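You operate a simulated robot arm through the tools that you are given. There is no shell and no other tool. Be economical: measure what you need, move in short steps, check, and stop when the job is done.

You are at the controls of a simulated two-armed robot. One attempt, no reset.

Task
Pick up the jar from the top of the steel rack with one hand, pass it to the other hand and put it on the desk top. Set down upright: jar.

It is judged by the outcome, as a careful person would: the job done as asked, and still so three seconds after it is handed in. It fails if anything else is knocked over, pushed out of place, dropped, spilled or broken.

Robot
Two 7-joint arms with two-finger parallel grippers on one trunk, on a base that drives. Base frame: it is fixed to the floor where the robot stands at the start and does not move with it; the origin is under the middle of the robot, x ahead of it, y to its left, z up. Lengths are in m, angles in degrees, forces in N, time in s.
The left shoulder is at the start at [0.07, 0.13, 1.178], the right one opposite. With the tool pointing down near the work surface each hand reaches from about 0.22 to 0.52 m from the robot's upright axis, wherever it stands, measured 20 degrees to its own side. Places, roughly: desk top [1.1, 0.8, 0.8]. Payload 1.57 kg a hand.
The TCP of each hand is the grasp point between the finger pads, 0.03 m short of the fingertips. In the tool frame z runs along the fingers and y along their closing line. The gripper opens to 0.08 m. The fingers are 0.017 m wide and 0.012 m thick; the gripper's body (0.04 by 0.082 m) begins 0.08 m behind the TCP.
Orientation is that of the tool frame in the base frame, as a unit quaternion [x, y, z, w]. With the fingers straight down and closing along the base's y, the tool's x points along the base's -x, its y along +y and its z along -z.

Tools
- The arms move only by the tool arm_command. It takes "left_series", "right_series" or both (then of equal length, played together; a hand with none holds still); each is a list of rows, each a list of 7 numbers: the shift along the tool's x, y, z in m, then the turn, a rotation vector about the tool's x, y, z in degrees, then the gripper command, from -1 (shut) to 1 (fully open), values between in proportion. In form: [[x, y, z, rx, ry, rz, grip], ...]. A call has 1 to 8 rows; each row is the pose to reach, as a shift and turn from the pose commanded when the call began, along the tool's axes at that moment. Each row takes 0.2 s and may step no farther than 0.05 m and 8.6 degrees from the row before; otherwise, or with a gripper value out of range, the whole call is refused. A pose out of reach is approached as far as the arm can. The call stops where the force on the tool passes 40 N (or 10 N more than at its start, if that is more) or the arm is blocked; 0.2 s more then pass. Each finger travels about 0.108 m/s and halts on what it meets, pressing with about 33 N; the grip force reading is that of the motor and also rises with nothing between the fingers. The clock runs only during rows and for 0.2 s after the last one: add rows that repeat a pose to give the fingers time. The reply holds the time, the measured pose of the TCP, the force on the tool along the base axes, the opening and the grip force, in the units named above and with some noise, with the torque about the TCP (base axes, N m) and any sound that the robot's microphone picked up, and new pictures: "pictures" is both (left out), scene, wrist or none (wrist: the cameras of the hands that moved).
- Cameras (640 x 400 px; columns grow to the right, rows downward): "scene" is now at [0.1301, 0.0354, 1.4157]; the picture's right is [0.49, -0.87, 0.00], its down [-0.45, -0.25, -0.86] and it looks along [0.75, 0.42, -0.52] (base axes); focal length 277 px, centre (320, 200). "left" rides on the left gripper at [0.072, 0.007, -0.122] in its tool frame; the picture's right is [-0.09, 1.00, 0.00], its down [-0.84, -0.08, -0.54] and it looks along [-0.54, -0.05, 0.84] (tool axes); focal length 238 px, centre (320, 200). "right" rides on the right gripper at [0.072, -0.007, -0.122] in its tool frame; the picture's right is [0.09, 1.00, 0.00], its down [-0.84, 0.08, -0.54] and it looks along [-0.54, 0.05, 0.84] (tool axes); focal length 238 px, centre (320, 200). There is no depth. A picture from a camera that has moved, and an enlarged one, comes with that camera's place and axes in the base frame and with its lens. The place of the scene camera against the robot may be out by one fixed shift of up to 0.012 m in any direction.
- slide_trunk(by): slides the trunk up (or, below 0, down) by that many m; the arms and the scene camera ride with it, the base frame stays. It gives what a move gives, with no picture.
- base_move(legs): drives the robot by 1 to 6 legs, each [ahead, left, turn to the left] in m, m and degrees, along the robot's own axes; the way and the turn of a leg run together, so that a leg with both is an arc; at most 1.5 m and 180 degrees a leg. The arms and the cameras ride along, it lands a little off, and it stops where it bumps. It gives what a move gives, and a new picture of the scene camera.
- aim_head(pan, tilt): turns the head with the scene camera to pan (to the left, within 86 degrees either way) and tilt (down, from -29 to 69), counted from straight ahead of the robot. It gives what a move gives, and a new picture of the scene camera.
- inspect(camera, box): a new picture of the part [left, top, right, bottom] of that camera's present view, enlarged. The clock stands still meanwhile.
- sign_off(): hands the job in; it is judged then, once.

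Go step by step. Nothing tells you exact positions but the pictures and the camera data: compare them with the known pose of the tool, close in by small moves and look again before you grip or let go. The budget is 120 turns and 260 pictures, counting those below and the enlarged ones. Unless the task says otherwise, let go and move clear before handing in, and close with one line.

The tools are called by a JSON object that holds its "op" and its "data". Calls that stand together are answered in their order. arm_command: Moves the arms, as the interface text tells. Its arguments: {"type":"object","properties":{"left_series":{"type":"array"},"right_series":{"type":"array"},"pictures":{"type":"string","enum":["both","scene","wrist","none"]}},"required":[]} The other tools are called the same way: slide_trunk (by) slides the trunk up or down; base_move (legs) drives the base; aim_head (pan, tilt) turns the head that bears the scene camera; inspect (camera, box) takes an enlarged picture of a part of a camera's view; sign_off () hands the job in.

At the start:

```text
time: 0.0
left_eef_pos: [0.2593, 0.3733, 1.1781]
left_tool_rot: [0.001, 1.0, 0.001, 0.0]
left_force: [-0.5, 0.0, -0.1]
left_wrist_torque: [-0.03, -0.02, 0.01]
left_grip_width: 0.0799
left_grip_force: 0.0
right_eef_pos: [0.3295, 0.0083, 1.2285]
right_tool_rot: [0.0, 1.0, 0.001, 0.0]
right_force: [-0.2, 0.0, 1.1]
right_wrist_torque: [-0.01, -0.04, 0.03]
right_grip_width: 0.0796
right_grip_force: 0.0
trunk travel left (down, up): [-0.816, 0.124]
robot x, y, heading: [0.0001, -0.0, 0.1]
head pan, tilt: [29.0, 31.2]
```

scene: 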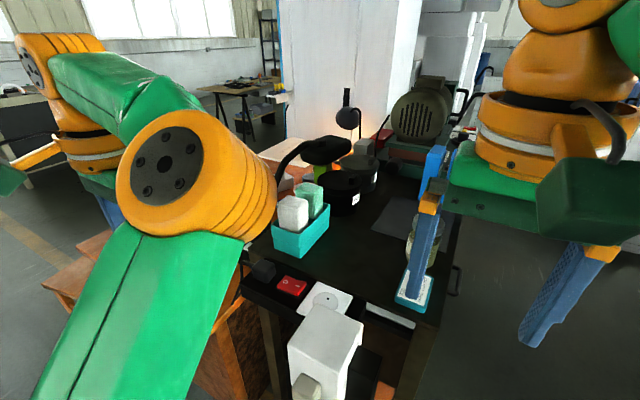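
right: 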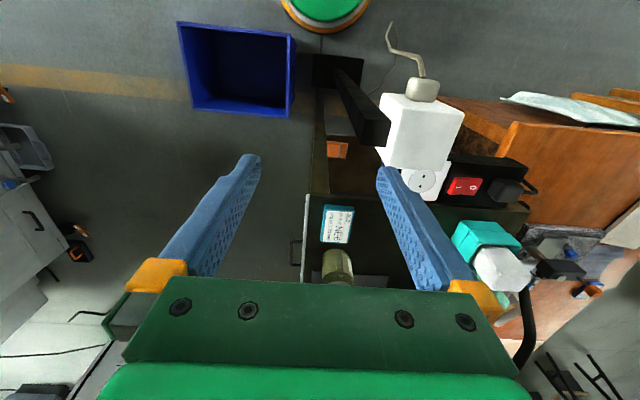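
left: 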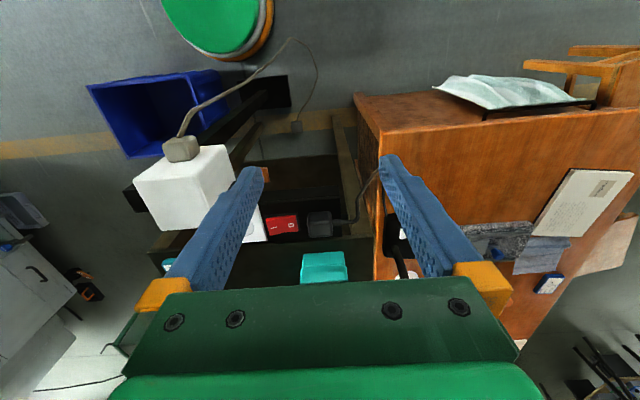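

I see a dark rack ahead with a jar partly hidden behind the right finger, and a wooden desk to the left. I'll enlarge the views to find the jar and the desk.

{"op": "inspect", "data": {"camera": "scene", "box": [240, 120, 480, 320]}}

{"op": "inspect", "data": {"camera": "right", "box": [280, 160, 560, 335]}}

{"op": "aim_head", "data": {"pan": 60, "tilt": 35}}

```text
2.00 times, centred on (360, 220) of scene
camera zoom: at [0.1301, 0.0354, 1.4157], right [0.49, -0.87, 0.0], down [-0.45, -0.25, -0.86], along [0.75, 0.42, -0.52], focal length 554 px, centre (240, 160)
```

zoom: 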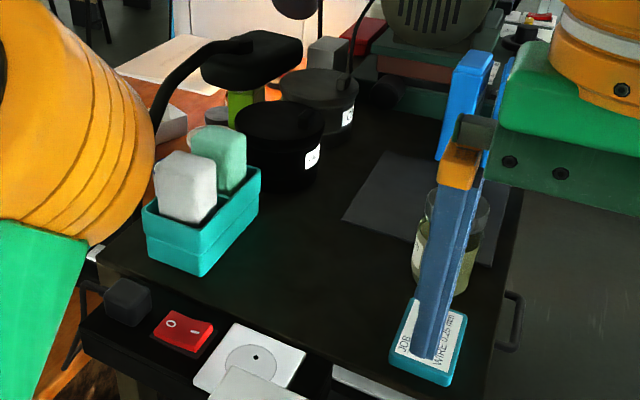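

```text
2.29 times, centred on (420, 248) of right
camera zoom: at [0.2561, 0.0026, 1.3513], right [-0.09, 1.0, 0.0], down [0.84, 0.08, 0.54], along [0.54, 0.05, -0.84], focal length 545 px, centre (91, 91)
```

zoom: 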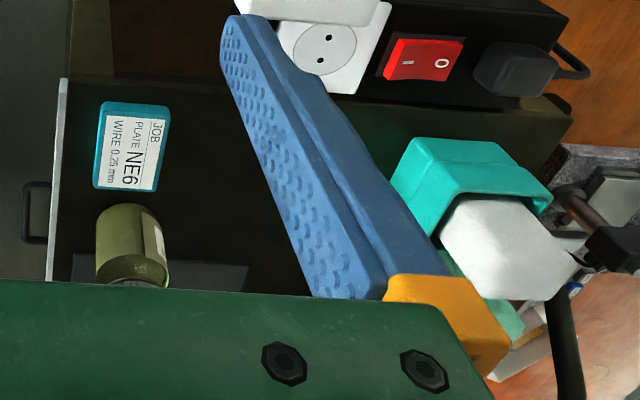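

```text
time: 1.0
left_eef_pos: [0.2601, 0.3733, 1.1764]
left_tool_rot: [0.001, 1.0, 0.002, 0.0]
left_force: [-0.3, -0.1, 1.4]
left_wrist_torque: [0.01, 0.03, -0.01]
left_grip_width: 0.0799
left_grip_force: 0.0
right_eef_pos: [0.3271, 0.0089, 1.227]
right_tool_rot: [0.0, 1.0, 0.0, 0.001]
right_force: [0.4, -0.4, -0.7]
right_wrist_torque: [-0.02, 0.03, -0.04]
right_grip_width: 0.0801
right_grip_force: 0.1
trunk travel left (down, up): [-0.816, 0.124]
robot x, y, heading: [0.0017, -0.0026, 0.2]
head pan, tilt: [60.0, 35.0]
camera scene: at [0.0956, 0.0679, 1.4098], right [0.87, -0.5, 0.0], down [-0.29, -0.5, -0.82], along [0.41, 0.71, -0.57], focal length 277 px, centre (320, 200)
```

scene: 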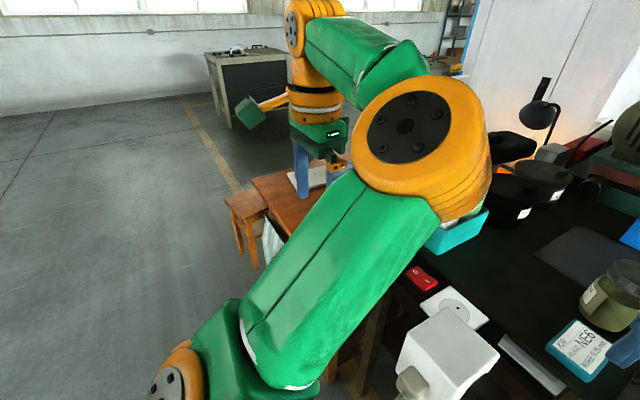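

The jar stands near the rack's right edge at about (0.60, 0.065), with its base at z≈1.02; it looks about 0.065 wide. I plan to grip it low from the front-right with the right hand, then take it from above with the left, so I'll now tilt the right hand while still well clear of the jar.

{"op": "arm_command", "data": {"right_series": [[-0.009, -0.011, 0, -2.6, -6.3, -4.5, 1], [-0.018, -0.022, 0, -5.2, -12.6, -9.0, 1], [-0.027, -0.033, 0, -7.8, -18.9, -13.6, 1], [-0.036, -0.045, 0, -10.4, -25.2, -18.1, 1], [-0.045, -0.056, 0, -13.1, -31.5, -22.6, 1], [-0.054, -0.067, 0, -15.7, -37.8, -27.1, 1], [-0.062, -0.078, 0, -18.3, -44.1, -31.7, 1], [-0.07, -0.09, 0, -20.9, -50.4, -36.2, 1]], "pictures": "wrist"}}

{"op": "aim_head", "data": {"pan": 15, "tilt": 38}}

```text
time: 2.8
left_eef_pos: [0.2594, 0.3707, 1.1767]
left_tool_rot: [0.0, 1.0, 0.001, 0.0]
left_force: [-0.7, -0.3, 0.2]
left_wrist_torque: [-0.02, -0.02, 0.0]
left_grip_width: 0.0802
left_grip_force: 0.0
right_eef_pos: [0.3991, -0.0844, 1.2289]
right_tool_rot: [-0.3, 0.84, 0.174, 0.418]
right_force: [-0.4, -0.7, -0.3]
right_wrist_torque: [0.0, -0.03, 0.01]
right_grip_width: 0.0801
right_grip_force: 0.0
trunk travel left (down, up): [-0.816, 0.124]
robot x, y, heading: [-0.0035, -0.003, 0.0]
head pan, tilt: [60.0, 35.0]
camera right: at [0.2958, -0.1796, 1.2431], right [-0.69, 0.72, -0.03], down [0.02, 0.07, 1.0], along [0.73, 0.69, -0.06], focal length 238 px, centre (320, 200)
```

right: 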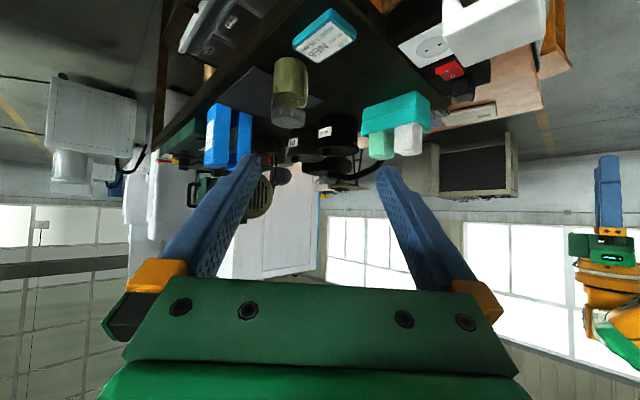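

```text
time: 3.9
left_eef_pos: [0.2588, 0.3733, 1.1776]
left_tool_rot: [0.001, 1.0, 0.001, -0.001]
left_force: [-0.4, 0.3, 0.2]
left_wrist_torque: [-0.01, 0.0, -0.01]
left_grip_width: 0.0801
left_grip_force: 0.0
right_eef_pos: [0.3975, -0.083, 1.2282]
right_tool_rot: [-0.3, 0.841, 0.173, 0.416]
right_force: [-0.2, -0.1, -0.4]
right_wrist_torque: [0.0, 0.0, 0.01]
right_grip_width: 0.0798
right_grip_force: 0.1
trunk travel left (down, up): [-0.816, 0.124]
robot x, y, heading: [-0.0032, -0.0008, -0.3]
head pan, tilt: [15.0, 38.0]
camera scene: at [0.1348, 0.0141, 1.4052], right [0.26, -0.97, 0.0], down [-0.59, -0.16, -0.79], along [0.76, 0.2, -0.62], focal length 277 px, centre (320, 200)
```

scene: 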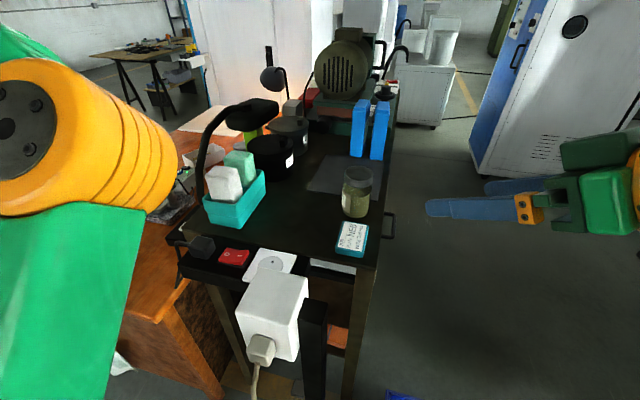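

The right hand is tilted and the jar is now in full view in both cameras. I'll enlarge both views to measure it.

{"op": "inspect", "data": {"camera": "scene", "box": [315, 155, 395, 235]}}

{"op": "inspect", "data": {"camera": "right", "box": [250, 30, 340, 150]}}

```text
5.00 times, centred on (355, 195) of scene
camera zoom: at [0.1348, 0.0141, 1.4052], right [0.26, -0.97, 0.0], down [-0.59, -0.16, -0.79], along [0.76, 0.2, -0.62], focal length 1385 px, centre (145, 225)
```

zoom: 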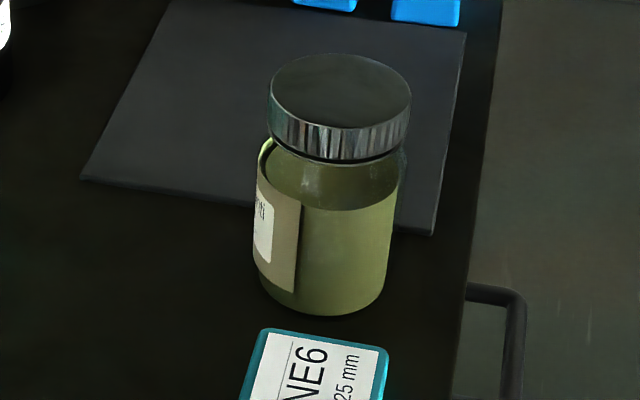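

```text
3.33 times, centred on (295, 90) of right
camera zoom: at [0.2954, -0.1776, 1.2436], right [-0.69, 0.73, -0.03], down [0.02, 0.07, 1.0], along [0.73, 0.68, -0.06], focal length 794 px, centre (403, 567)
```

zoom: 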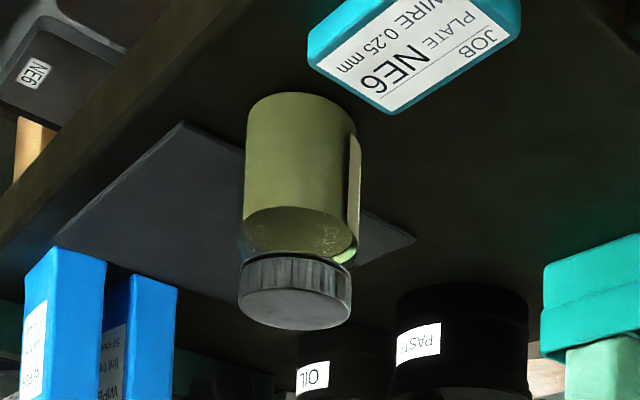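

The jar is lidded, about 0.06 wide and 0.11 tall; both views agree on an axis at (0.644, 0.061) with the base at z≈0.97. I'll move to a pregrasp 0.13 m short of it along the approach line.

{"op": "arm_command", "data": {"right_series": [[0.004, -0.011, 0.038, -0.9, -2.1, -1.5, 1], [0.0086, -0.022, 0.0759, -1.8, -4.2, -3.0, 1], [0.013, -0.033, 0.1138, -2.6, -6.3, -4.5, 1], [0.0172, -0.044, 0.1518, -2.6, -6.3, -4.5, 1], [0.0215, -0.055, 0.19, -2.6, -6.3, -4.5, 1], [0.0258, -0.0661, 0.2277, -2.6, -6.3, -4.5, 1]]}}

```text
time: 5.3
left_eef_pos: [0.2605, 0.3732, 1.1777]
left_tool_rot: [0.001, 1.0, 0.0, -0.001]
left_force: [0.8, 0.5, 0.4]
left_wrist_torque: [0.01, 0.03, 0.0]
left_grip_width: 0.0802
left_grip_force: 0.1
right_eef_pos: [0.5647, -0.0188, 1.0686]
right_tool_rot: [-0.332, 0.801, 0.191, 0.461]
right_force: [0.3, -0.2, -0.3]
right_wrist_torque: [-0.01, -0.02, -0.04]
right_grip_width: 0.0798
right_grip_force: 0.1
trunk travel left (down, up): [-0.816, 0.124]
robot x, y, heading: [-0.0004, -0.0001, -0.0]
head pan, tilt: [15.0, 38.0]
camera scene: at [0.1362, 0.0148, 1.4051], right [0.26, -0.97, 0.0], down [-0.6, -0.16, -0.79], along [0.76, 0.2, -0.62], focal length 277 px, centre (320, 200)
camera right: at [0.4697, -0.1222, 1.0685], right [-0.74, 0.67, -0.08], down [-0.09, 0.02, 1.0], along [0.67, 0.74, 0.05], focal length 238 px, centre (320, 200)
```

scene: 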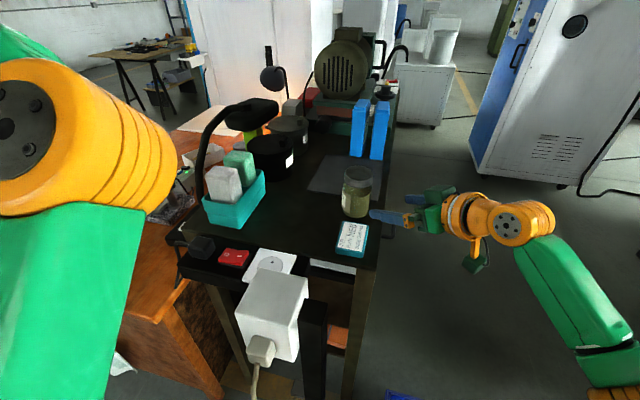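
right: 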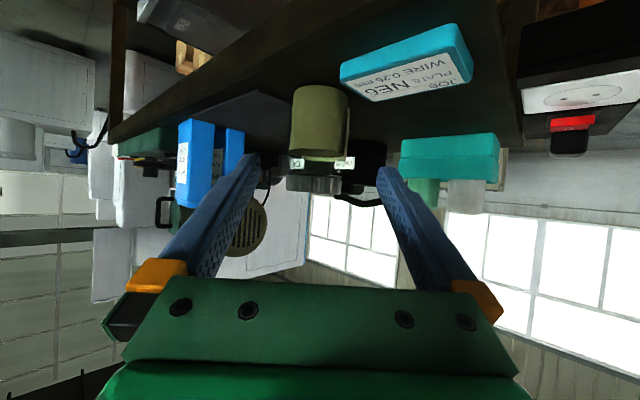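

The jar is centred between the fingers, laterally within about 2 mm. I'll advance along the tool axis in small rows, stopping to look before gripping.

{"op": "arm_command", "data": {"right_series": [[0, 0, 0.03, 0, 0, 0, 1], [0, 0, 0.06, 0, 0, 0, 1], [0, 0, 0.085, 0, 0, 0, 1], [0, 0, 0.11, 0, 0, 0, 1], [0, 0, 0.128, 0, 0, 0, 1]]}}

{"op": "inspect", "data": {"camera": "scene", "box": [315, 155, 395, 235]}}

```text
time: 6.5
left_eef_pos: [0.26, 0.372, 1.1769]
left_tool_rot: [0.001, 1.0, 0.001, 0.0]
left_force: [-0.4, 0.4, 0.3]
left_wrist_torque: [0.01, 0.02, 0.02]
left_grip_width: 0.0799
left_grip_force: 0.1
right_eef_pos: [0.6018, 0.0506, 1.0187]
right_tool_rot: [-0.332, 0.801, 0.192, 0.461]
right_force: [-0.4, -1.1, -0.3]
right_wrist_torque: [0.07, -0.01, 0.02]
right_grip_width: 0.0798
right_grip_force: 0.2
right hand out of reach, approached as far as the arm can: row 3, 4, 5
trunk travel left (down, up): [-0.816, 0.124]
robot x, y, heading: [0.0035, 0.0003, 0.3]
head pan, tilt: [15.0, 38.0]
camera scene: at [0.135, 0.014, 1.4052], right [0.26, -0.97, 0.0], down [-0.59, -0.16, -0.79], along [0.76, 0.2, -0.62], focal length 277 px, centre (320, 200)
camera right: at [0.5066, -0.0528, 1.0193], right [-0.74, 0.67, -0.08], down [-0.09, 0.02, 1.0], along [0.67, 0.74, 0.05], focal length 238 px, centre (320, 200)
```

scene: 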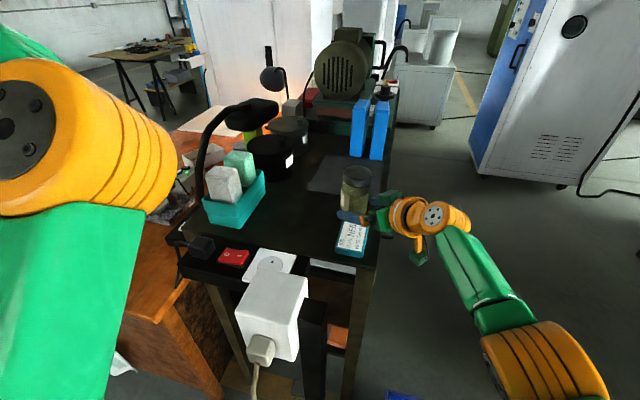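
right: 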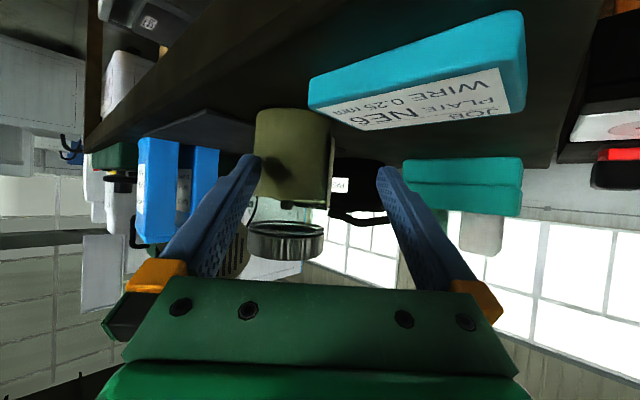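

```text
5.00 times, centred on (355, 195) of scene
camera zoom: at [0.135, 0.014, 1.4052], right [0.26, -0.97, 0.0], down [-0.59, -0.16, -0.79], along [0.76, 0.2, -0.62], focal length 1385 px, centre (145, 225)
```

zoom: 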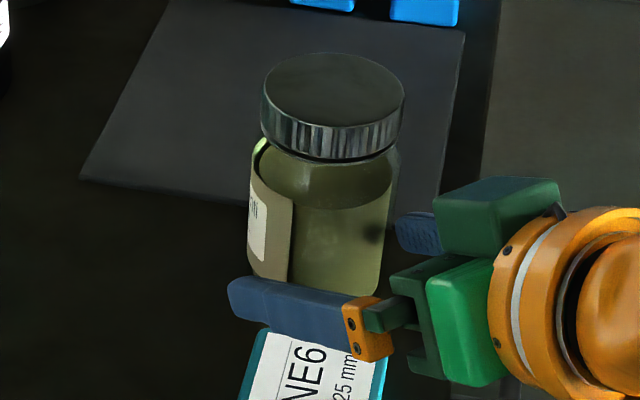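

The reach ran out and the hand drifted sideways, so one finger now sits right against the jar. I'll back out along the approach line, then look down at the base's surroundings before driving closer.

{"op": "arm_command", "data": {"right_series": [[0, 0, -0.045, 0, 0, 0, 1], [0, 0, -0.085, 0, 0, 0, 1], [0, 0, -0.128, 0, 0, 0, 1]], "pictures": "wrist"}}

{"op": "aim_head", "data": {"pan": 0, "tilt": 69}}

```text
time: 7.3
left_eef_pos: [0.2586, 0.373, 1.1777]
left_tool_rot: [0.001, 1.0, 0.001, 0.0]
left_force: [0.1, 0.8, 0.7]
left_wrist_torque: [0.0, 0.01, -0.02]
left_grip_width: 0.0798
left_grip_force: 0.3
right_eef_pos: [0.5231, -0.0279, 1.0825]
right_tool_rot: [-0.331, 0.801, 0.191, 0.461]
right_force: [-0.2, 0.0, -0.2]
right_wrist_torque: [0.01, 0.0, 0.0]
right_grip_width: 0.08
right_grip_force: 0.1
trunk travel left (down, up): [-0.816, 0.124]
robot x, y, heading: [0.002, -0.0011, 0.1]
head pan, tilt: [15.0, 38.0]
camera right: at [0.4276, -0.1328, 1.0827], right [-0.74, 0.67, -0.08], down [-0.09, 0.02, 1.0], along [0.67, 0.74, 0.05], focal length 238 px, centre (320, 200)
```

right: 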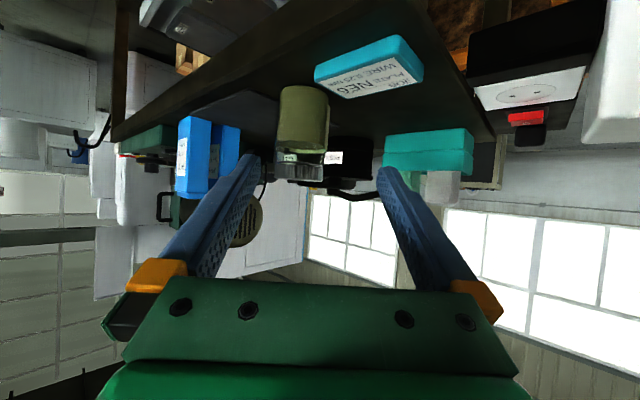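

```text
time: 8.2
left_eef_pos: [0.2591, 0.3737, 1.1768]
left_tool_rot: [0.001, 1.0, 0.0, 0.0]
left_force: [0.2, 0.1, -0.2]
left_wrist_torque: [-0.01, 0.01, -0.01]
left_grip_width: 0.0798
left_grip_force: 0.0
right_eef_pos: [0.5238, -0.0273, 1.0831]
right_tool_rot: [-0.331, 0.801, 0.191, 0.461]
right_force: [0.5, -0.2, 0.2]
right_wrist_torque: [0.03, 0.0, -0.01]
right_grip_width: 0.0799
right_grip_force: 0.1
trunk travel left (down, up): [-0.816, 0.124]
robot x, y, heading: [0.0006, -0.002, 0.2]
head pan, tilt: [0.0, 68.8]
camera scene: at [0.1076, -0.0081, 1.3662], right [0.0, -1.0, 0.0], down [-0.93, 0.0, -0.36], along [0.36, 0.0, -0.93], focal length 277 px, centre (320, 200)
```

scene: 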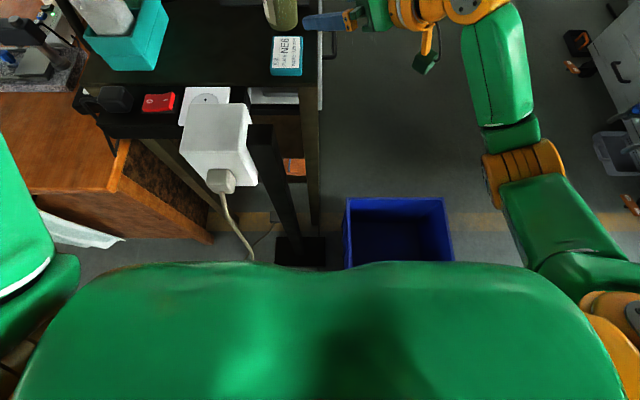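

The commanded pose was clamped, so the hand is well back. The base looks round and a blue bin stands just in front of it, so I won't drive ahead. I'll swing the right hand to the right and then turn the base about 40° left, which brings the right shoulder nearer the jar.

{"op": "arm_command", "data": {"right_series": [[0.0157, -0.0194, -0.0387, 4.3, 0, 2.5, 1], [0.0314, -0.0388, -0.0774, 8.6, 0, 5.0, 1], [0.047, -0.058, -0.116, 13, 0, 7.6, 1], [0.0628, -0.0775, -0.1546, 17.3, 0, 10.1, 1], [0.0785, -0.097, -0.193, 21.6, 0, 12.6, 1], [0.094, -0.116, -0.232, 26, 0, 15.2, 1], [0.11, -0.1355, -0.27, 30.3, 0, 17.7, 1], [0.1255, -0.1548, -0.309, 34.6, 0, 20.2, 1]], "pictures": "none"}}

{"op": "aim_head", "data": {"pan": -20, "tilt": 45}}

```text
time: 10.0
left_eef_pos: [0.2591, 0.3721, 1.1778]
left_tool_rot: [0.001, 1.0, 0.001, 0.0]
left_force: [0.1, -0.1, 0.1]
left_wrist_torque: [0.0, 0.01, 0.05]
left_grip_width: 0.0802
left_grip_force: 0.0
right_eef_pos: [0.3991, -0.371, 1.1288]
right_tool_rot: [-0.036, 0.866, 0.023, 0.498]
right_force: [-1.1, 0.4, -0.4]
right_wrist_torque: [0.03, 0.0, 0.04]
right_grip_width: 0.0799
right_grip_force: 0.1
trunk travel left (down, up): [-0.816, 0.124]
robot x, y, heading: [0.0004, 0.0015, -0.2]
head pan, tilt: [0.0, 68.8]
```

```text
time: 10.9
left_eef_pos: [0.2603, 0.3732, 1.1772]
left_tool_rot: [0.001, 1.0, 0.002, 0.0]
left_force: [0.8, -0.1, -1.1]
left_wrist_torque: [0.0, -0.04, 0.0]
left_grip_width: 0.08
left_grip_force: 0.1
right_eef_pos: [0.4002, -0.3697, 1.1292]
right_tool_rot: [-0.037, 0.865, 0.023, 0.499]
right_force: [-1.0, 0.3, -0.3]
right_wrist_torque: [-0.02, -0.03, 0.02]
right_grip_width: 0.0801
right_grip_force: 0.0
trunk travel left (down, up): [-0.816, 0.124]
robot x, y, heading: [0.0043, -0.0012, -0.0]
head pan, tilt: [-20.0, 45.0]
camera scene: at [0.1279, -0.036, 1.3949], right [-0.34, -0.94, 0.0], down [-0.67, 0.24, -0.71], along [0.66, -0.24, -0.71], focal length 277 px, centre (320, 200)
```

scene: 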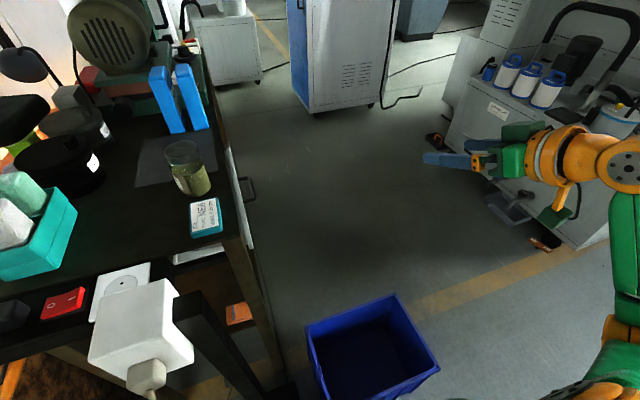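

The right hand is clear on the right side. I'll turn the base 40° left in place, in two legs.

{"op": "base_move", "data": {"legs": [[0, 0, 20], [0, 0, 20]]}}

{"op": "aim_head", "data": {"pan": -25, "tilt": 38}}

```text
time: 13.5
left_eef_pos: [-0.0393, 0.4514, 1.1783]
left_tool_rot: [-0.339, 0.941, 0.001, 0.0]
left_force: [0.5, -0.5, -0.1]
left_wrist_torque: [0.0, 0.02, 0.01]
left_grip_width: 0.0798
left_grip_force: 0.2
right_eef_pos: [0.544, -0.0288, 1.1279]
right_tool_rot: [-0.329, 0.802, 0.191, 0.461]
right_force: [0.0, 0.3, 0.2]
right_wrist_torque: [-0.03, 0.05, -0.02]
right_grip_width: 0.0801
right_grip_force: 0.0
trunk travel left (down, up): [-0.816, 0.124]
robot x, y, heading: [0.0024, -0.0002, 39.9]
head pan, tilt: [-20.0, 45.0]
camera scene: at [0.1168, 0.0506, 1.395], right [0.34, -0.94, 0.0], down [-0.67, -0.24, -0.71], along [0.67, 0.24, -0.71], focal length 277 px, centre (320, 200)
```

scene: 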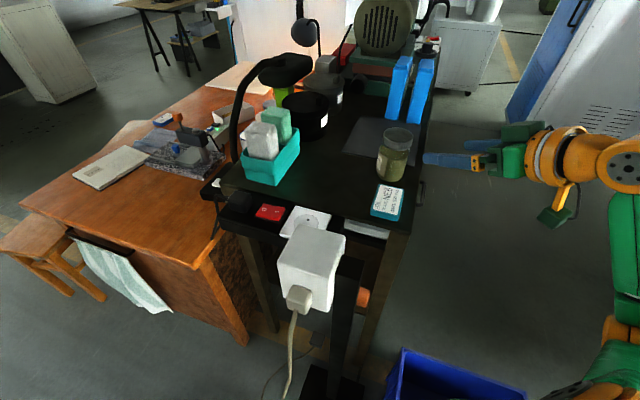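

```text
time: 14.2
left_eef_pos: [-0.0385, 0.4521, 1.1767]
left_tool_rot: [-0.339, 0.941, 0.0, 0.0]
left_force: [0.1, 0.2, 0.2]
left_wrist_torque: [0.04, -0.01, -0.01]
left_grip_width: 0.0799
left_grip_force: 0.2
right_eef_pos: [0.5453, -0.0287, 1.1286]
right_tool_rot: [-0.329, 0.802, 0.192, 0.461]
right_force: [0.0, -0.1, 0.8]
right_wrist_torque: [0.0, -0.02, 0.01]
right_grip_width: 0.0803
right_grip_force: 0.1
trunk travel left (down, up): [-0.816, 0.124]
robot x, y, heading: [0.0014, 0.0001, 40.1]
head pan, tilt: [-25.0, 38.0]
camera scene: at [0.1234, 0.0456, 1.4052], right [0.26, -0.97, 0.0], down [-0.6, -0.16, -0.79], along [0.76, 0.2, -0.62], focal length 277 px, centre (320, 200)
```

scene: 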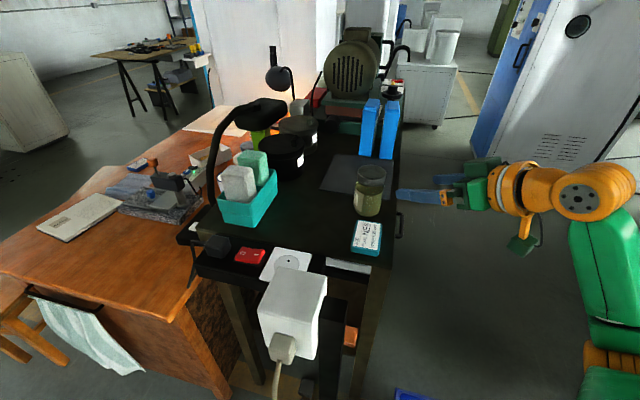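

The turn went cleanly, and the desk top with free wood at its near side is visible too. I'll lower the right hand to the pregrasp and re-measure the jar.

{"op": "arm_command", "data": {"right_series": [[0.02, -0.003, 0.023, 0, 0, 0, 1], [0.04, -0.0064, 0.0467, 0, 0, 0, 1], [0.04, -0.0064, 0.0467, 0, 0, 0, 1]], "pictures": "none"}}

{"op": "inspect", "data": {"camera": "right", "box": [240, 70, 400, 210]}}

{"op": "inspect", "data": {"camera": "scene", "box": [330, 150, 410, 230]}}

```text
time: 15.0
left_eef_pos: [-0.0387, 0.4528, 1.1784]
left_tool_rot: [-0.34, 0.94, 0.0, -0.001]
left_force: [0.3, 0.3, -0.2]
left_wrist_torque: [-0.04, 0.0, -0.03]
left_grip_width: 0.0802
left_grip_force: 0.1
right_eef_pos: [0.563, -0.0184, 1.0706]
right_tool_rot: [-0.329, 0.801, 0.191, 0.462]
right_force: [-0.5, 0.0, -0.3]
right_wrist_torque: [-0.01, -0.03, 0.0]
right_grip_width: 0.0802
right_grip_force: 0.0
trunk travel left (down, up): [-0.816, 0.124]
robot x, y, heading: [-0.0025, 0.0013, 39.8]
head pan, tilt: [-25.0, 38.0]
```

```text
2.86 times, centred on (320, 140) of right
camera zoom: at [0.4667, -0.1216, 1.0705], right [-0.73, 0.68, -0.08], down [-0.09, 0.02, 1.0], along [0.67, 0.74, 0.05], focal length 681 px, centre (320, 371)
```

zoom: 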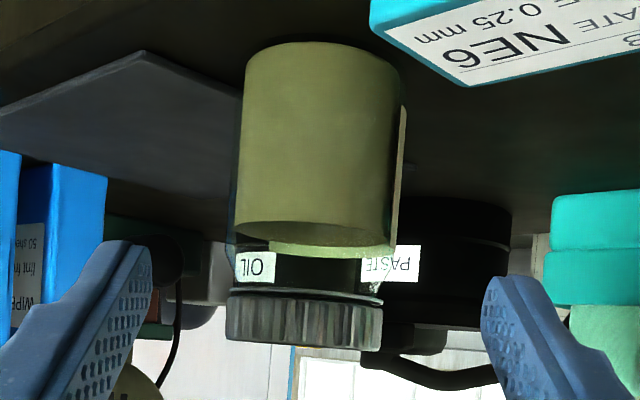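

```text
5.00 times, centred on (370, 190) of scene
camera zoom: at [0.123, 0.0457, 1.4053], right [0.26, -0.97, 0.0], down [-0.6, -0.16, -0.79], along [0.76, 0.2, -0.62], focal length 1385 px, centre (70, 250)
```

zoom: 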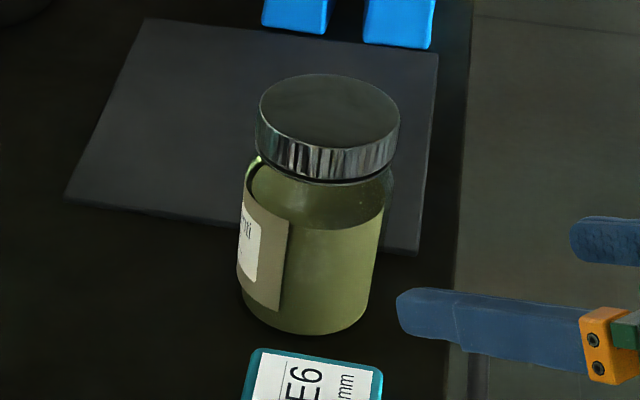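

The jar is at about (0.647, 0.066) and centred on the approach line. I'll advance until it sits between the pads.

{"op": "arm_command", "data": {"right_series": [[-0.0015, 0, 0.035, 0, 0, 0, 1], [-0.003, 0, 0.07, 0, 0, 0, 1], [-0.0045, 0, 0.1, 0, 0, 0, 1], [-0.0055, 0, 0.12, 0, 0, 0, 1], [-0.0058, 0, 0.134, 0, 0, 0, 1]], "pictures": "wrist"}}

{"op": "inspect", "data": {"camera": "scene", "box": [330, 150, 410, 230]}}

```text
time: 16.2
left_eef_pos: [-0.0388, 0.4531, 1.1774]
left_tool_rot: [-0.34, 0.94, 0.001, 0.0]
left_force: [0.2, -0.2, 0.2]
left_wrist_torque: [0.04, 0.0, -0.01]
left_grip_width: 0.0799
left_grip_force: 0.0
right_eef_pos: [0.6475, 0.0667, 1.009]
right_tool_rot: [-0.329, 0.802, 0.19, 0.46]
right_force: [0.2, -0.6, -0.6]
right_wrist_torque: [0.0, -0.01, -0.02]
right_grip_width: 0.08
right_grip_force: 0.1
trunk travel left (down, up): [-0.816, 0.124]
robot x, y, heading: [0.0021, 0.0019, 39.9]
head pan, tilt: [-25.0, 38.0]
camera right: at [0.5519, -0.0375, 1.0086], right [-0.73, 0.68, -0.08], down [-0.09, 0.02, 1.0], along [0.67, 0.74, 0.04], focal length 238 px, centre (320, 200)
```

right: 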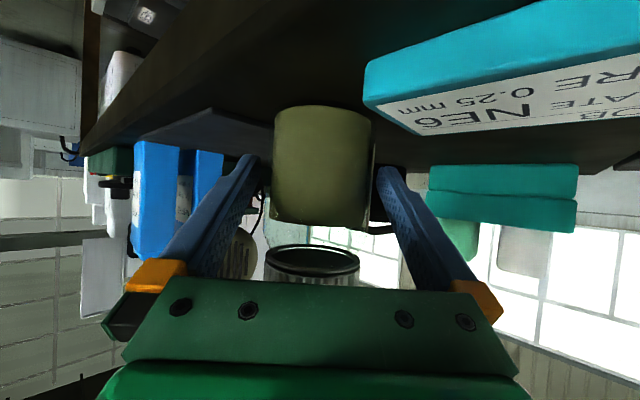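

```text
5.00 times, centred on (370, 190) of scene
camera zoom: at [0.1238, 0.0462, 1.4052], right [0.26, -0.97, 0.0], down [-0.6, -0.16, -0.79], along [0.76, 0.2, -0.62], focal length 1385 px, centre (70, 250)
```

zoom: 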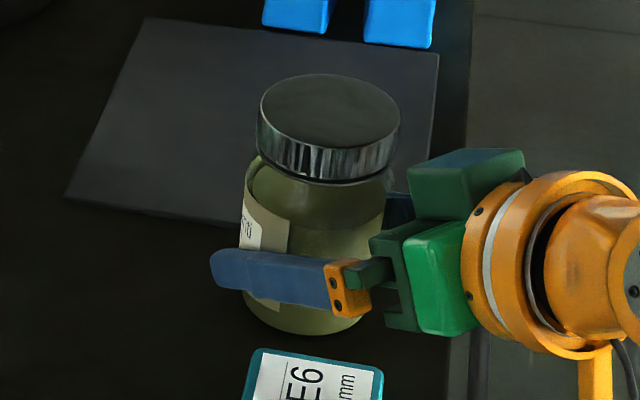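

The jar sits between the pads with the fingertips past its middle. I'll close the right gripper.

{"op": "arm_command", "data": {"right_series": [[0, 0, 0, 0, 0, 0, 0.3], [0, 0, 0, 0, 0, 0, -0.3], [0, 0, 0, 0, 0, 0, -1], [0, 0, 0, 0, 0, 0, -1]], "pictures": "wrist"}}

```text
time: 17.2
left_eef_pos: [-0.0383, 0.4535, 1.1786]
left_tool_rot: [-0.339, 0.941, 0.001, 0.0]
left_force: [0.1, 0.4, 0.3]
left_wrist_torque: [0.02, -0.01, -0.03]
left_grip_width: 0.0802
left_grip_force: 0.1
right_eef_pos: [0.6475, 0.0656, 1.0089]
right_tool_rot: [-0.328, 0.802, 0.19, 0.461]
right_force: [1.4, 1.0, 0.8]
right_wrist_torque: [-0.01, -0.1, 0.01]
right_grip_width: 0.0664
right_grip_force: 32.9
trunk travel left (down, up): [-0.816, 0.124]
robot x, y, heading: [0.0007, -0.0006, 39.9]
head pan, tilt: [-25.0, 38.0]
camera right: at [0.5517, -0.0378, 1.0087], right [-0.73, 0.68, -0.08], down [-0.09, 0.02, 1.0], along [0.67, 0.74, 0.04], focal length 238 px, centre (320, 200)
```

right: 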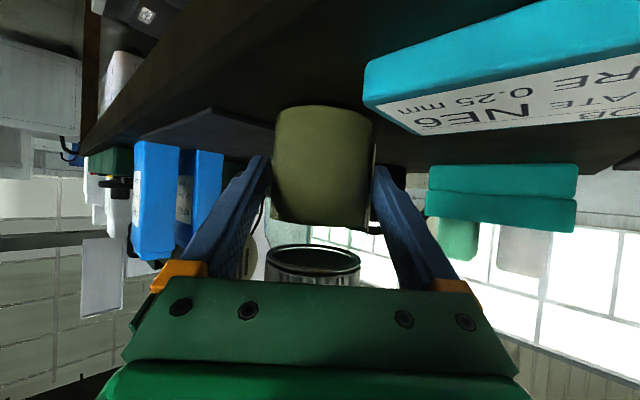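

The grip holds at 0.066 m with 33 N. I'll lift straight up a little and check.

{"op": "arm_command", "data": {"right_series": [[-0.013, 0, -0.0075, 0, 0, 0, -1], [-0.026, 0, -0.015, 0, 0, 0, -1], [-0.0433, 0, -0.025, 0, 0, 0, -1]]}}

```text
time: 18.0
left_eef_pos: [-0.0387, 0.4535, 1.1762]
left_tool_rot: [-0.34, 0.94, 0.0, -0.001]
left_force: [0.5, -0.8, -0.3]
left_wrist_torque: [0.0, 0.01, 0.01]
left_grip_width: 0.0798
left_grip_force: 0.1
right_eef_pos: [0.6484, 0.0663, 1.0585]
right_tool_rot: [-0.33, 0.802, 0.192, 0.46]
right_force: [-0.3, 0.8, -4.0]
right_wrist_torque: [-0.07, 0.07, 0.01]
right_grip_width: 0.0664
right_grip_force: 33.3
trunk travel left (down, up): [-0.816, 0.124]
robot x, y, heading: [0.0019, -0.0021, 39.9]
head pan, tilt: [-25.0, 38.0]
camera scene: at [0.1245, 0.046, 1.4051], right [0.26, -0.97, 0.0], down [-0.6, -0.16, -0.79], along [0.76, 0.2, -0.62], focal length 277 px, centre (320, 200)
camera right: at [0.5525, -0.0374, 1.0584], right [-0.73, 0.68, -0.08], down [-0.09, 0.02, 1.0], along [0.67, 0.74, 0.04], focal length 238 px, centre (320, 200)
```

scene: 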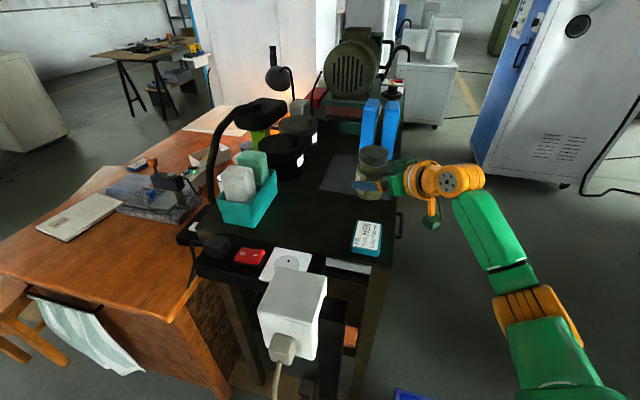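
right: 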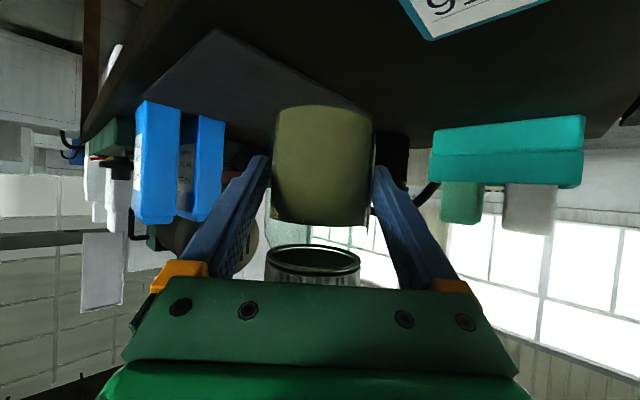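

The jar came up cleanly. I'll raise it a bit more while drawing it back over the rack edge, then turn the base right by 80° so the handover happens over free floor.

{"op": "arm_command", "data": {"right_series": [[-0.012, 0, -0.02, 0, 0, 0, -1], [-0.022, 0, -0.045, 0, 0, 0, -1], [-0.032, 0, -0.075, 0, 0, 0, -1], [-0.036, 0, -0.1, 0, 0, 0, -1]], "pictures": "none"}}

{"op": "base_move", "data": {"legs": [[0, 0, -20], [0, 0, -20], [0, 0, -20], [0, 0, -20]]}}

```text
time: 19.0
left_eef_pos: [-0.0388, 0.4518, 1.1781]
left_tool_rot: [-0.34, 0.941, 0.001, -0.001]
left_force: [-0.5, -0.9, -0.3]
left_wrist_torque: [0.03, 0.03, -0.02]
left_grip_width: 0.0799
left_grip_force: 0.0
right_eef_pos: [0.5995, 0.0152, 1.1407]
right_tool_rot: [-0.329, 0.802, 0.191, 0.461]
right_force: [0.7, -0.4, -2.5]
right_wrist_torque: [-0.03, 0.03, -0.07]
right_grip_width: 0.0667
right_grip_force: 33.1
trunk travel left (down, up): [-0.816, 0.124]
robot x, y, heading: [-0.0007, -0.0001, 39.9]
head pan, tilt: [-25.0, 38.0]
```

```text
time: 23.7
left_eef_pos: [0.4405, 0.1165, 1.1773]
left_tool_rot: [0.345, 0.939, 0.001, 0.0]
left_force: [-0.6, 0.4, -0.7]
left_wrist_torque: [0.01, 0.01, 0.05]
left_grip_width: 0.0802
left_grip_force: 0.0
right_eef_pos: [0.1205, -0.5883, 1.14]
right_tool_rot: [0.263, 0.826, -0.15, 0.476]
right_force: [-0.6, -0.1, -3.8]
right_wrist_torque: [0.03, 0.05, 0.0]
right_grip_width: 0.0667
right_grip_force: 32.7
trunk travel left (down, up): [-0.816, 0.124]
robot x, y, heading: [-0.0038, -0.0002, -40.0]
head pan, tilt: [-25.0, 38.0]
camera scene: at [0.0768, -0.12, 1.4051], right [-0.91, -0.42, 0.0], down [-0.26, 0.56, -0.79], along [0.33, -0.72, -0.62], focal length 277 px, centre (320, 200)
```

scene: 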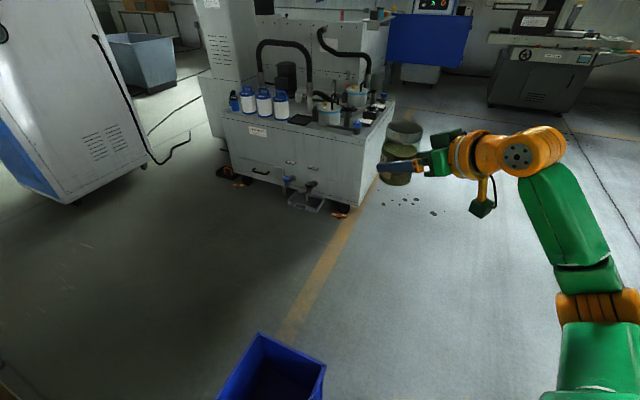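

The jar is held upright over free floor. I'll turn another 25° so the left hand also clears the rack, then bring the jar in front of the chest.

{"op": "base_move", "data": {"legs": [[0, 0, -25]]}}

{"op": "arm_command", "data": {"right_series": [[0.01, 0.0474, -0.0024, -4.9, 0, -2.8, -1], [0.02, 0.0948, -0.0049, -9.7, 0, -5.6, -1], [0.0302, 0.1422, -0.0073, -14.6, 0, -8.4, -1], [0.0402, 0.1896, -0.0098, -19.5, 0, -11.2, -1], [0.0503, 0.237, -0.0122, -24.4, 0, -14.1, -1], [0.0604, 0.2844, -0.0146, -29.2, 0, -16.9, -1], [0.0704, 0.3319, -0.0171, -34.1, 0, -19.7, -1], [0.0805, 0.3793, -0.0195, -39, 0, -22.5, -1]], "pictures": "none"}}

{"op": "aim_head", "data": {"pan": 5, "tilt": 45}}

```text
time: 25.4
left_eef_pos: [0.4489, -0.0786, 1.1777]
left_tool_rot: [0.539, 0.842, 0.001, 0.0]
left_force: [0.2, 0.1, 0.4]
left_wrist_torque: [-0.02, -0.04, -0.02]
left_grip_width: 0.0802
left_grip_force: 0.0
right_eef_pos: [-0.1376, -0.5835, 1.1402]
right_tool_rot: [0.435, 0.75, -0.248, 0.432]
right_force: [0.0, -0.7, -3.6]
right_wrist_torque: [0.05, 0.05, 0.03]
right_grip_width: 0.0666
right_grip_force: 32.3
trunk travel left (down, up): [-0.816, 0.124]
robot x, y, heading: [-0.0002, -0.0033, -65.4]
head pan, tilt: [-25.0, 38.0]
camera scene: at [0.0229, -0.1414, 1.4051], right [-1.0, 0.0, 0.0], down [0.0, 0.62, -0.79], along [0.0, -0.79, -0.62], focal length 277 px, centre (320, 200)
```

scene: 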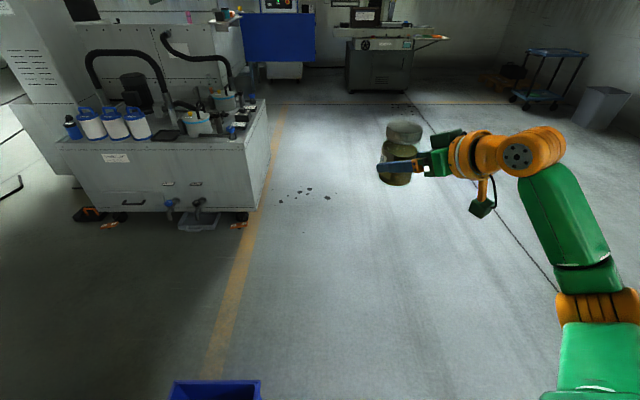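

```text
time: 27.2
left_eef_pos: [0.4503, -0.0787, 1.1768]
left_tool_rot: [0.539, 0.842, 0.002, -0.001]
left_force: [0.2, -0.7, 0.4]
left_wrist_torque: [-0.01, 0.01, 0.01]
left_grip_width: 0.08
left_grip_force: 0.0
right_eef_pos: [0.1647, -0.3454, 1.0819]
right_tool_rot: [0.114, 0.859, -0.064, 0.495]
right_force: [0.0, -0.2, -2.6]
right_wrist_torque: [-0.02, 0.06, -0.02]
right_grip_width: 0.0668
right_grip_force: 32.9
trunk travel left (down, up): [-0.816, 0.124]
robot x, y, heading: [-0.0016, 0.0027, -65.1]
head pan, tilt: [-25.0, 38.0]
```

```text
time: 28.1
left_eef_pos: [0.4471, -0.0784, 1.1772]
left_tool_rot: [0.539, 0.842, 0.0, 0.0]
left_force: [0.4, 0.8, -0.3]
left_wrist_torque: [0.01, 0.01, -0.01]
left_grip_width: 0.0801
left_grip_force: 0.0
right_eef_pos: [0.1632, -0.345, 1.0822]
right_tool_rot: [0.116, 0.858, -0.064, 0.496]
right_force: [0.0, -0.4, -3.1]
right_wrist_torque: [0.0, 0.1, 0.01]
right_grip_width: 0.0668
right_grip_force: 33.1
trunk travel left (down, up): [-0.816, 0.124]
robot x, y, heading: [0.0048, -0.0014, -65.2]
head pan, tilt: [5.0, 45.0]
camera scene: at [0.063, -0.1253, 1.3949], right [-0.87, -0.5, 0.0], down [-0.35, 0.61, -0.71], along [0.35, -0.61, -0.71], focal length 277 px, centre (320, 200)
```

scene: 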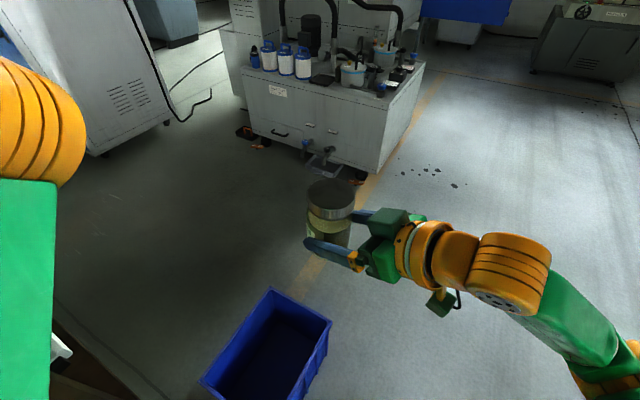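

The jar is held upright in front of the chest at about (0.164, -0.345), lid top z≈1.153. I'll bring the left hand above it, turned 50° so it closes along the same line as the right fingers but higher on the jar.

{"op": "arm_command", "data": {"left_series": [[-0.0149, -0.0442, -0.012, 0, 0, -8.3, 1], [-0.0298, -0.0885, -0.024, 0, 0, -16.6, 1], [-0.0447, -0.1327, -0.036, 0, 0, -25, 1], [-0.0596, -0.1769, -0.048, 0, 0, -33.3, 1], [-0.0745, -0.2212, -0.06, 0, 0, -41.6, 1], [-0.0894, -0.2654, -0.07, 0, 0, -50, 1]]}}

```text
time: 29.5
left_eef_pos: [0.3702, -0.1865, 1.2167]
left_tool_rot: [0.131, 0.991, -0.001, -0.002]
left_force: [0.2, -0.2, -0.2]
left_wrist_torque: [-0.01, 0.05, 0.01]
left_grip_width: 0.08
left_grip_force: 0.1
left hand out of reach, approached as far as the arm can: row 3, 4, 5, 6
right_eef_pos: [0.1655, -0.3436, 1.0812]
right_tool_rot: [0.115, 0.859, -0.064, 0.495]
right_force: [-0.7, -0.4, -3.4]
right_wrist_torque: [0.02, 0.07, -0.01]
right_grip_width: 0.0669
right_grip_force: 33.3
trunk travel left (down, up): [-0.816, 0.124]
robot x, y, heading: [-0.0009, 0.0015, -65.1]
head pan, tilt: [5.0, 45.0]
camera scene: at [0.0656, -0.1235, 1.395], right [-0.87, -0.5, 0.0], down [-0.35, 0.61, -0.71], along [0.35, -0.61, -0.71], focal length 277 px, centre (320, 200)
camera left: at [0.3032, -0.1613, 1.3385], right [0.35, 0.94, 0.0], down [0.79, -0.29, 0.54], along [0.5, -0.19, -0.84], focal length 238 px, centre (320, 200)
```

scene: 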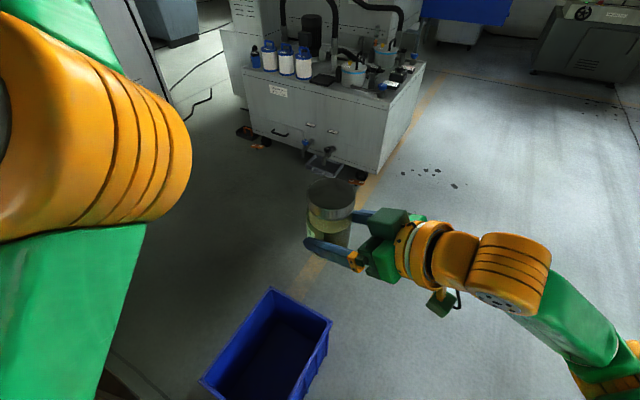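
left: 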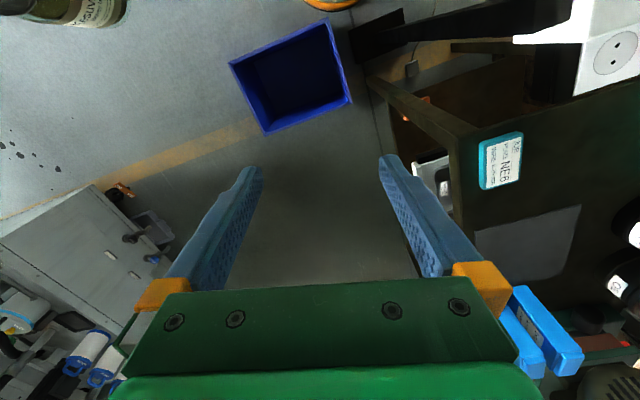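

The left hand can't get that high across the chest. I'll lower the jar by 0.13 m and bring the left hand in lower.

{"op": "arm_command", "data": {"right_series": [[0.0281, 0, 0.0163, 0, 0, 0, -1], [0.0562, 0, 0.0325, 0, 0, 0, -1], [0.0844, 0, 0.0488, 0, 0, 0, -1], [0.1125, 0, 0.065, 0, 0, 0, -1], [0.1125, 0, 0.065, 0, 0, 0, -1]], "left_series": [[0, 0, 0.03, 0, 0, 0, 1], [0.02, -0.02, 0.06, 0, 0, 0, 1], [0.045, -0.05, 0.085, 0, 0, 0, 1], [0.072, -0.082, 0.1, 0, 0, 0, 1], [0.1007, -0.1137, 0.107, 0, 0, 0, 1]]}}

```text
time: 30.7
left_eef_pos: [0.3935, -0.1973, 1.1395]
left_tool_rot: [0.132, 0.991, -0.001, -0.002]
left_force: [-0.4, 0.3, 0.0]
left_wrist_torque: [-0.04, -0.01, -0.01]
left_grip_width: 0.0799
left_grip_force: 0.0
left hand out of reach, approached as far as the arm can: row 1, 2, 3, 4, 5
right_eef_pos: [0.1638, -0.3445, 0.9509]
right_tool_rot: [0.115, 0.858, -0.064, 0.497]
right_force: [-0.2, 0.2, -3.6]
right_wrist_torque: [0.0, 0.02, -0.01]
right_grip_width: 0.0664
right_grip_force: 32.7
trunk travel left (down, up): [-0.816, 0.124]
robot x, y, heading: [-0.001, -0.0021, -65.0]
head pan, tilt: [5.0, 45.0]
camera scene: at [0.0638, -0.1253, 1.3949], right [-0.87, -0.5, 0.0], down [-0.35, 0.61, -0.71], along [0.35, -0.61, -0.71], focal length 277 px, centre (320, 200)
camera right: at [0.0243, -0.3132, 0.9503], right [0.22, 0.97, -0.08], down [-0.03, 0.08, 1.0], along [0.98, -0.21, 0.05], focal length 238 px, centre (320, 200)
camera left: at [0.3257, -0.1716, 1.261], right [0.35, 0.94, 0.0], down [0.79, -0.29, 0.54], along [0.51, -0.19, -0.84], focal length 238 px, centre (320, 200)
```

scene: 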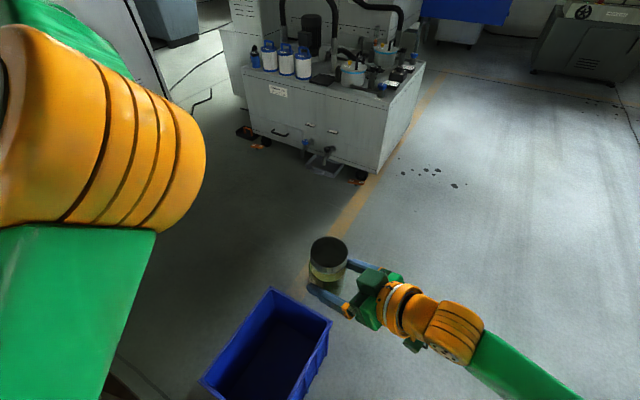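
right: 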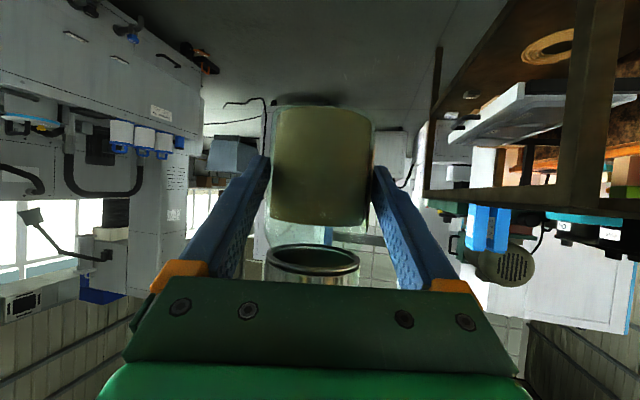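
left: 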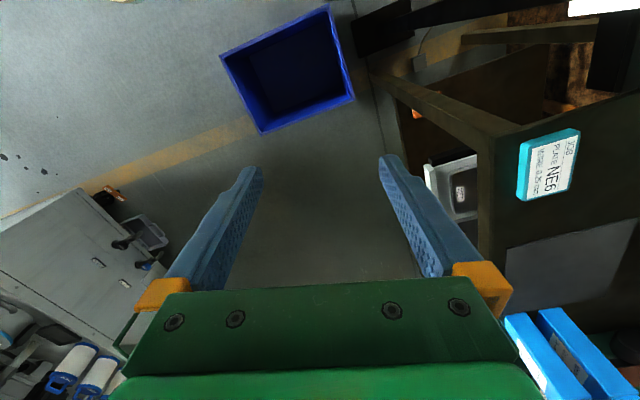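

Turning the left hand that way hits its joint limit. I'll turn it the other way, to close at right angles to the right fingers, rotating in place first.

{"op": "arm_command", "data": {"left_series": [[0, 0, 0, 0, 0, 8.5, 1], [0, 0, 0, 0, 0, 17, 1], [0, 0, 0, 0, 0, 25.5, 1], [0, 0, 0, 0, 0, 34, 1], [0, 0, 0, 0, 0, 42.5, 1], [0, 0, 0, 0, 0, 51, 1], [0, 0, 0, 0, 0, 59.5, 1], [0, 0, 0, 0, 0, 68, 1]], "pictures": "none"}}

```text
time: 32.5
left_eef_pos: [0.3942, -0.1985, 1.1403]
left_tool_rot: [0.665, 0.747, -0.001, 0.0]
left_force: [-0.4, -0.8, 0.1]
left_wrist_torque: [-0.01, 0.01, 0.03]
left_grip_width: 0.0799
left_grip_force: 0.0
right_eef_pos: [0.1629, -0.3448, 0.9502]
right_tool_rot: [0.115, 0.859, -0.063, 0.496]
right_force: [0.9, 0.8, -3.4]
right_wrist_torque: [0.02, 0.03, -0.01]
right_grip_width: 0.0668
right_grip_force: 33.0
trunk travel left (down, up): [-0.816, 0.124]
robot x, y, heading: [-0.0001, 0.0014, -65.3]
head pan, tilt: [5.0, 45.0]
```

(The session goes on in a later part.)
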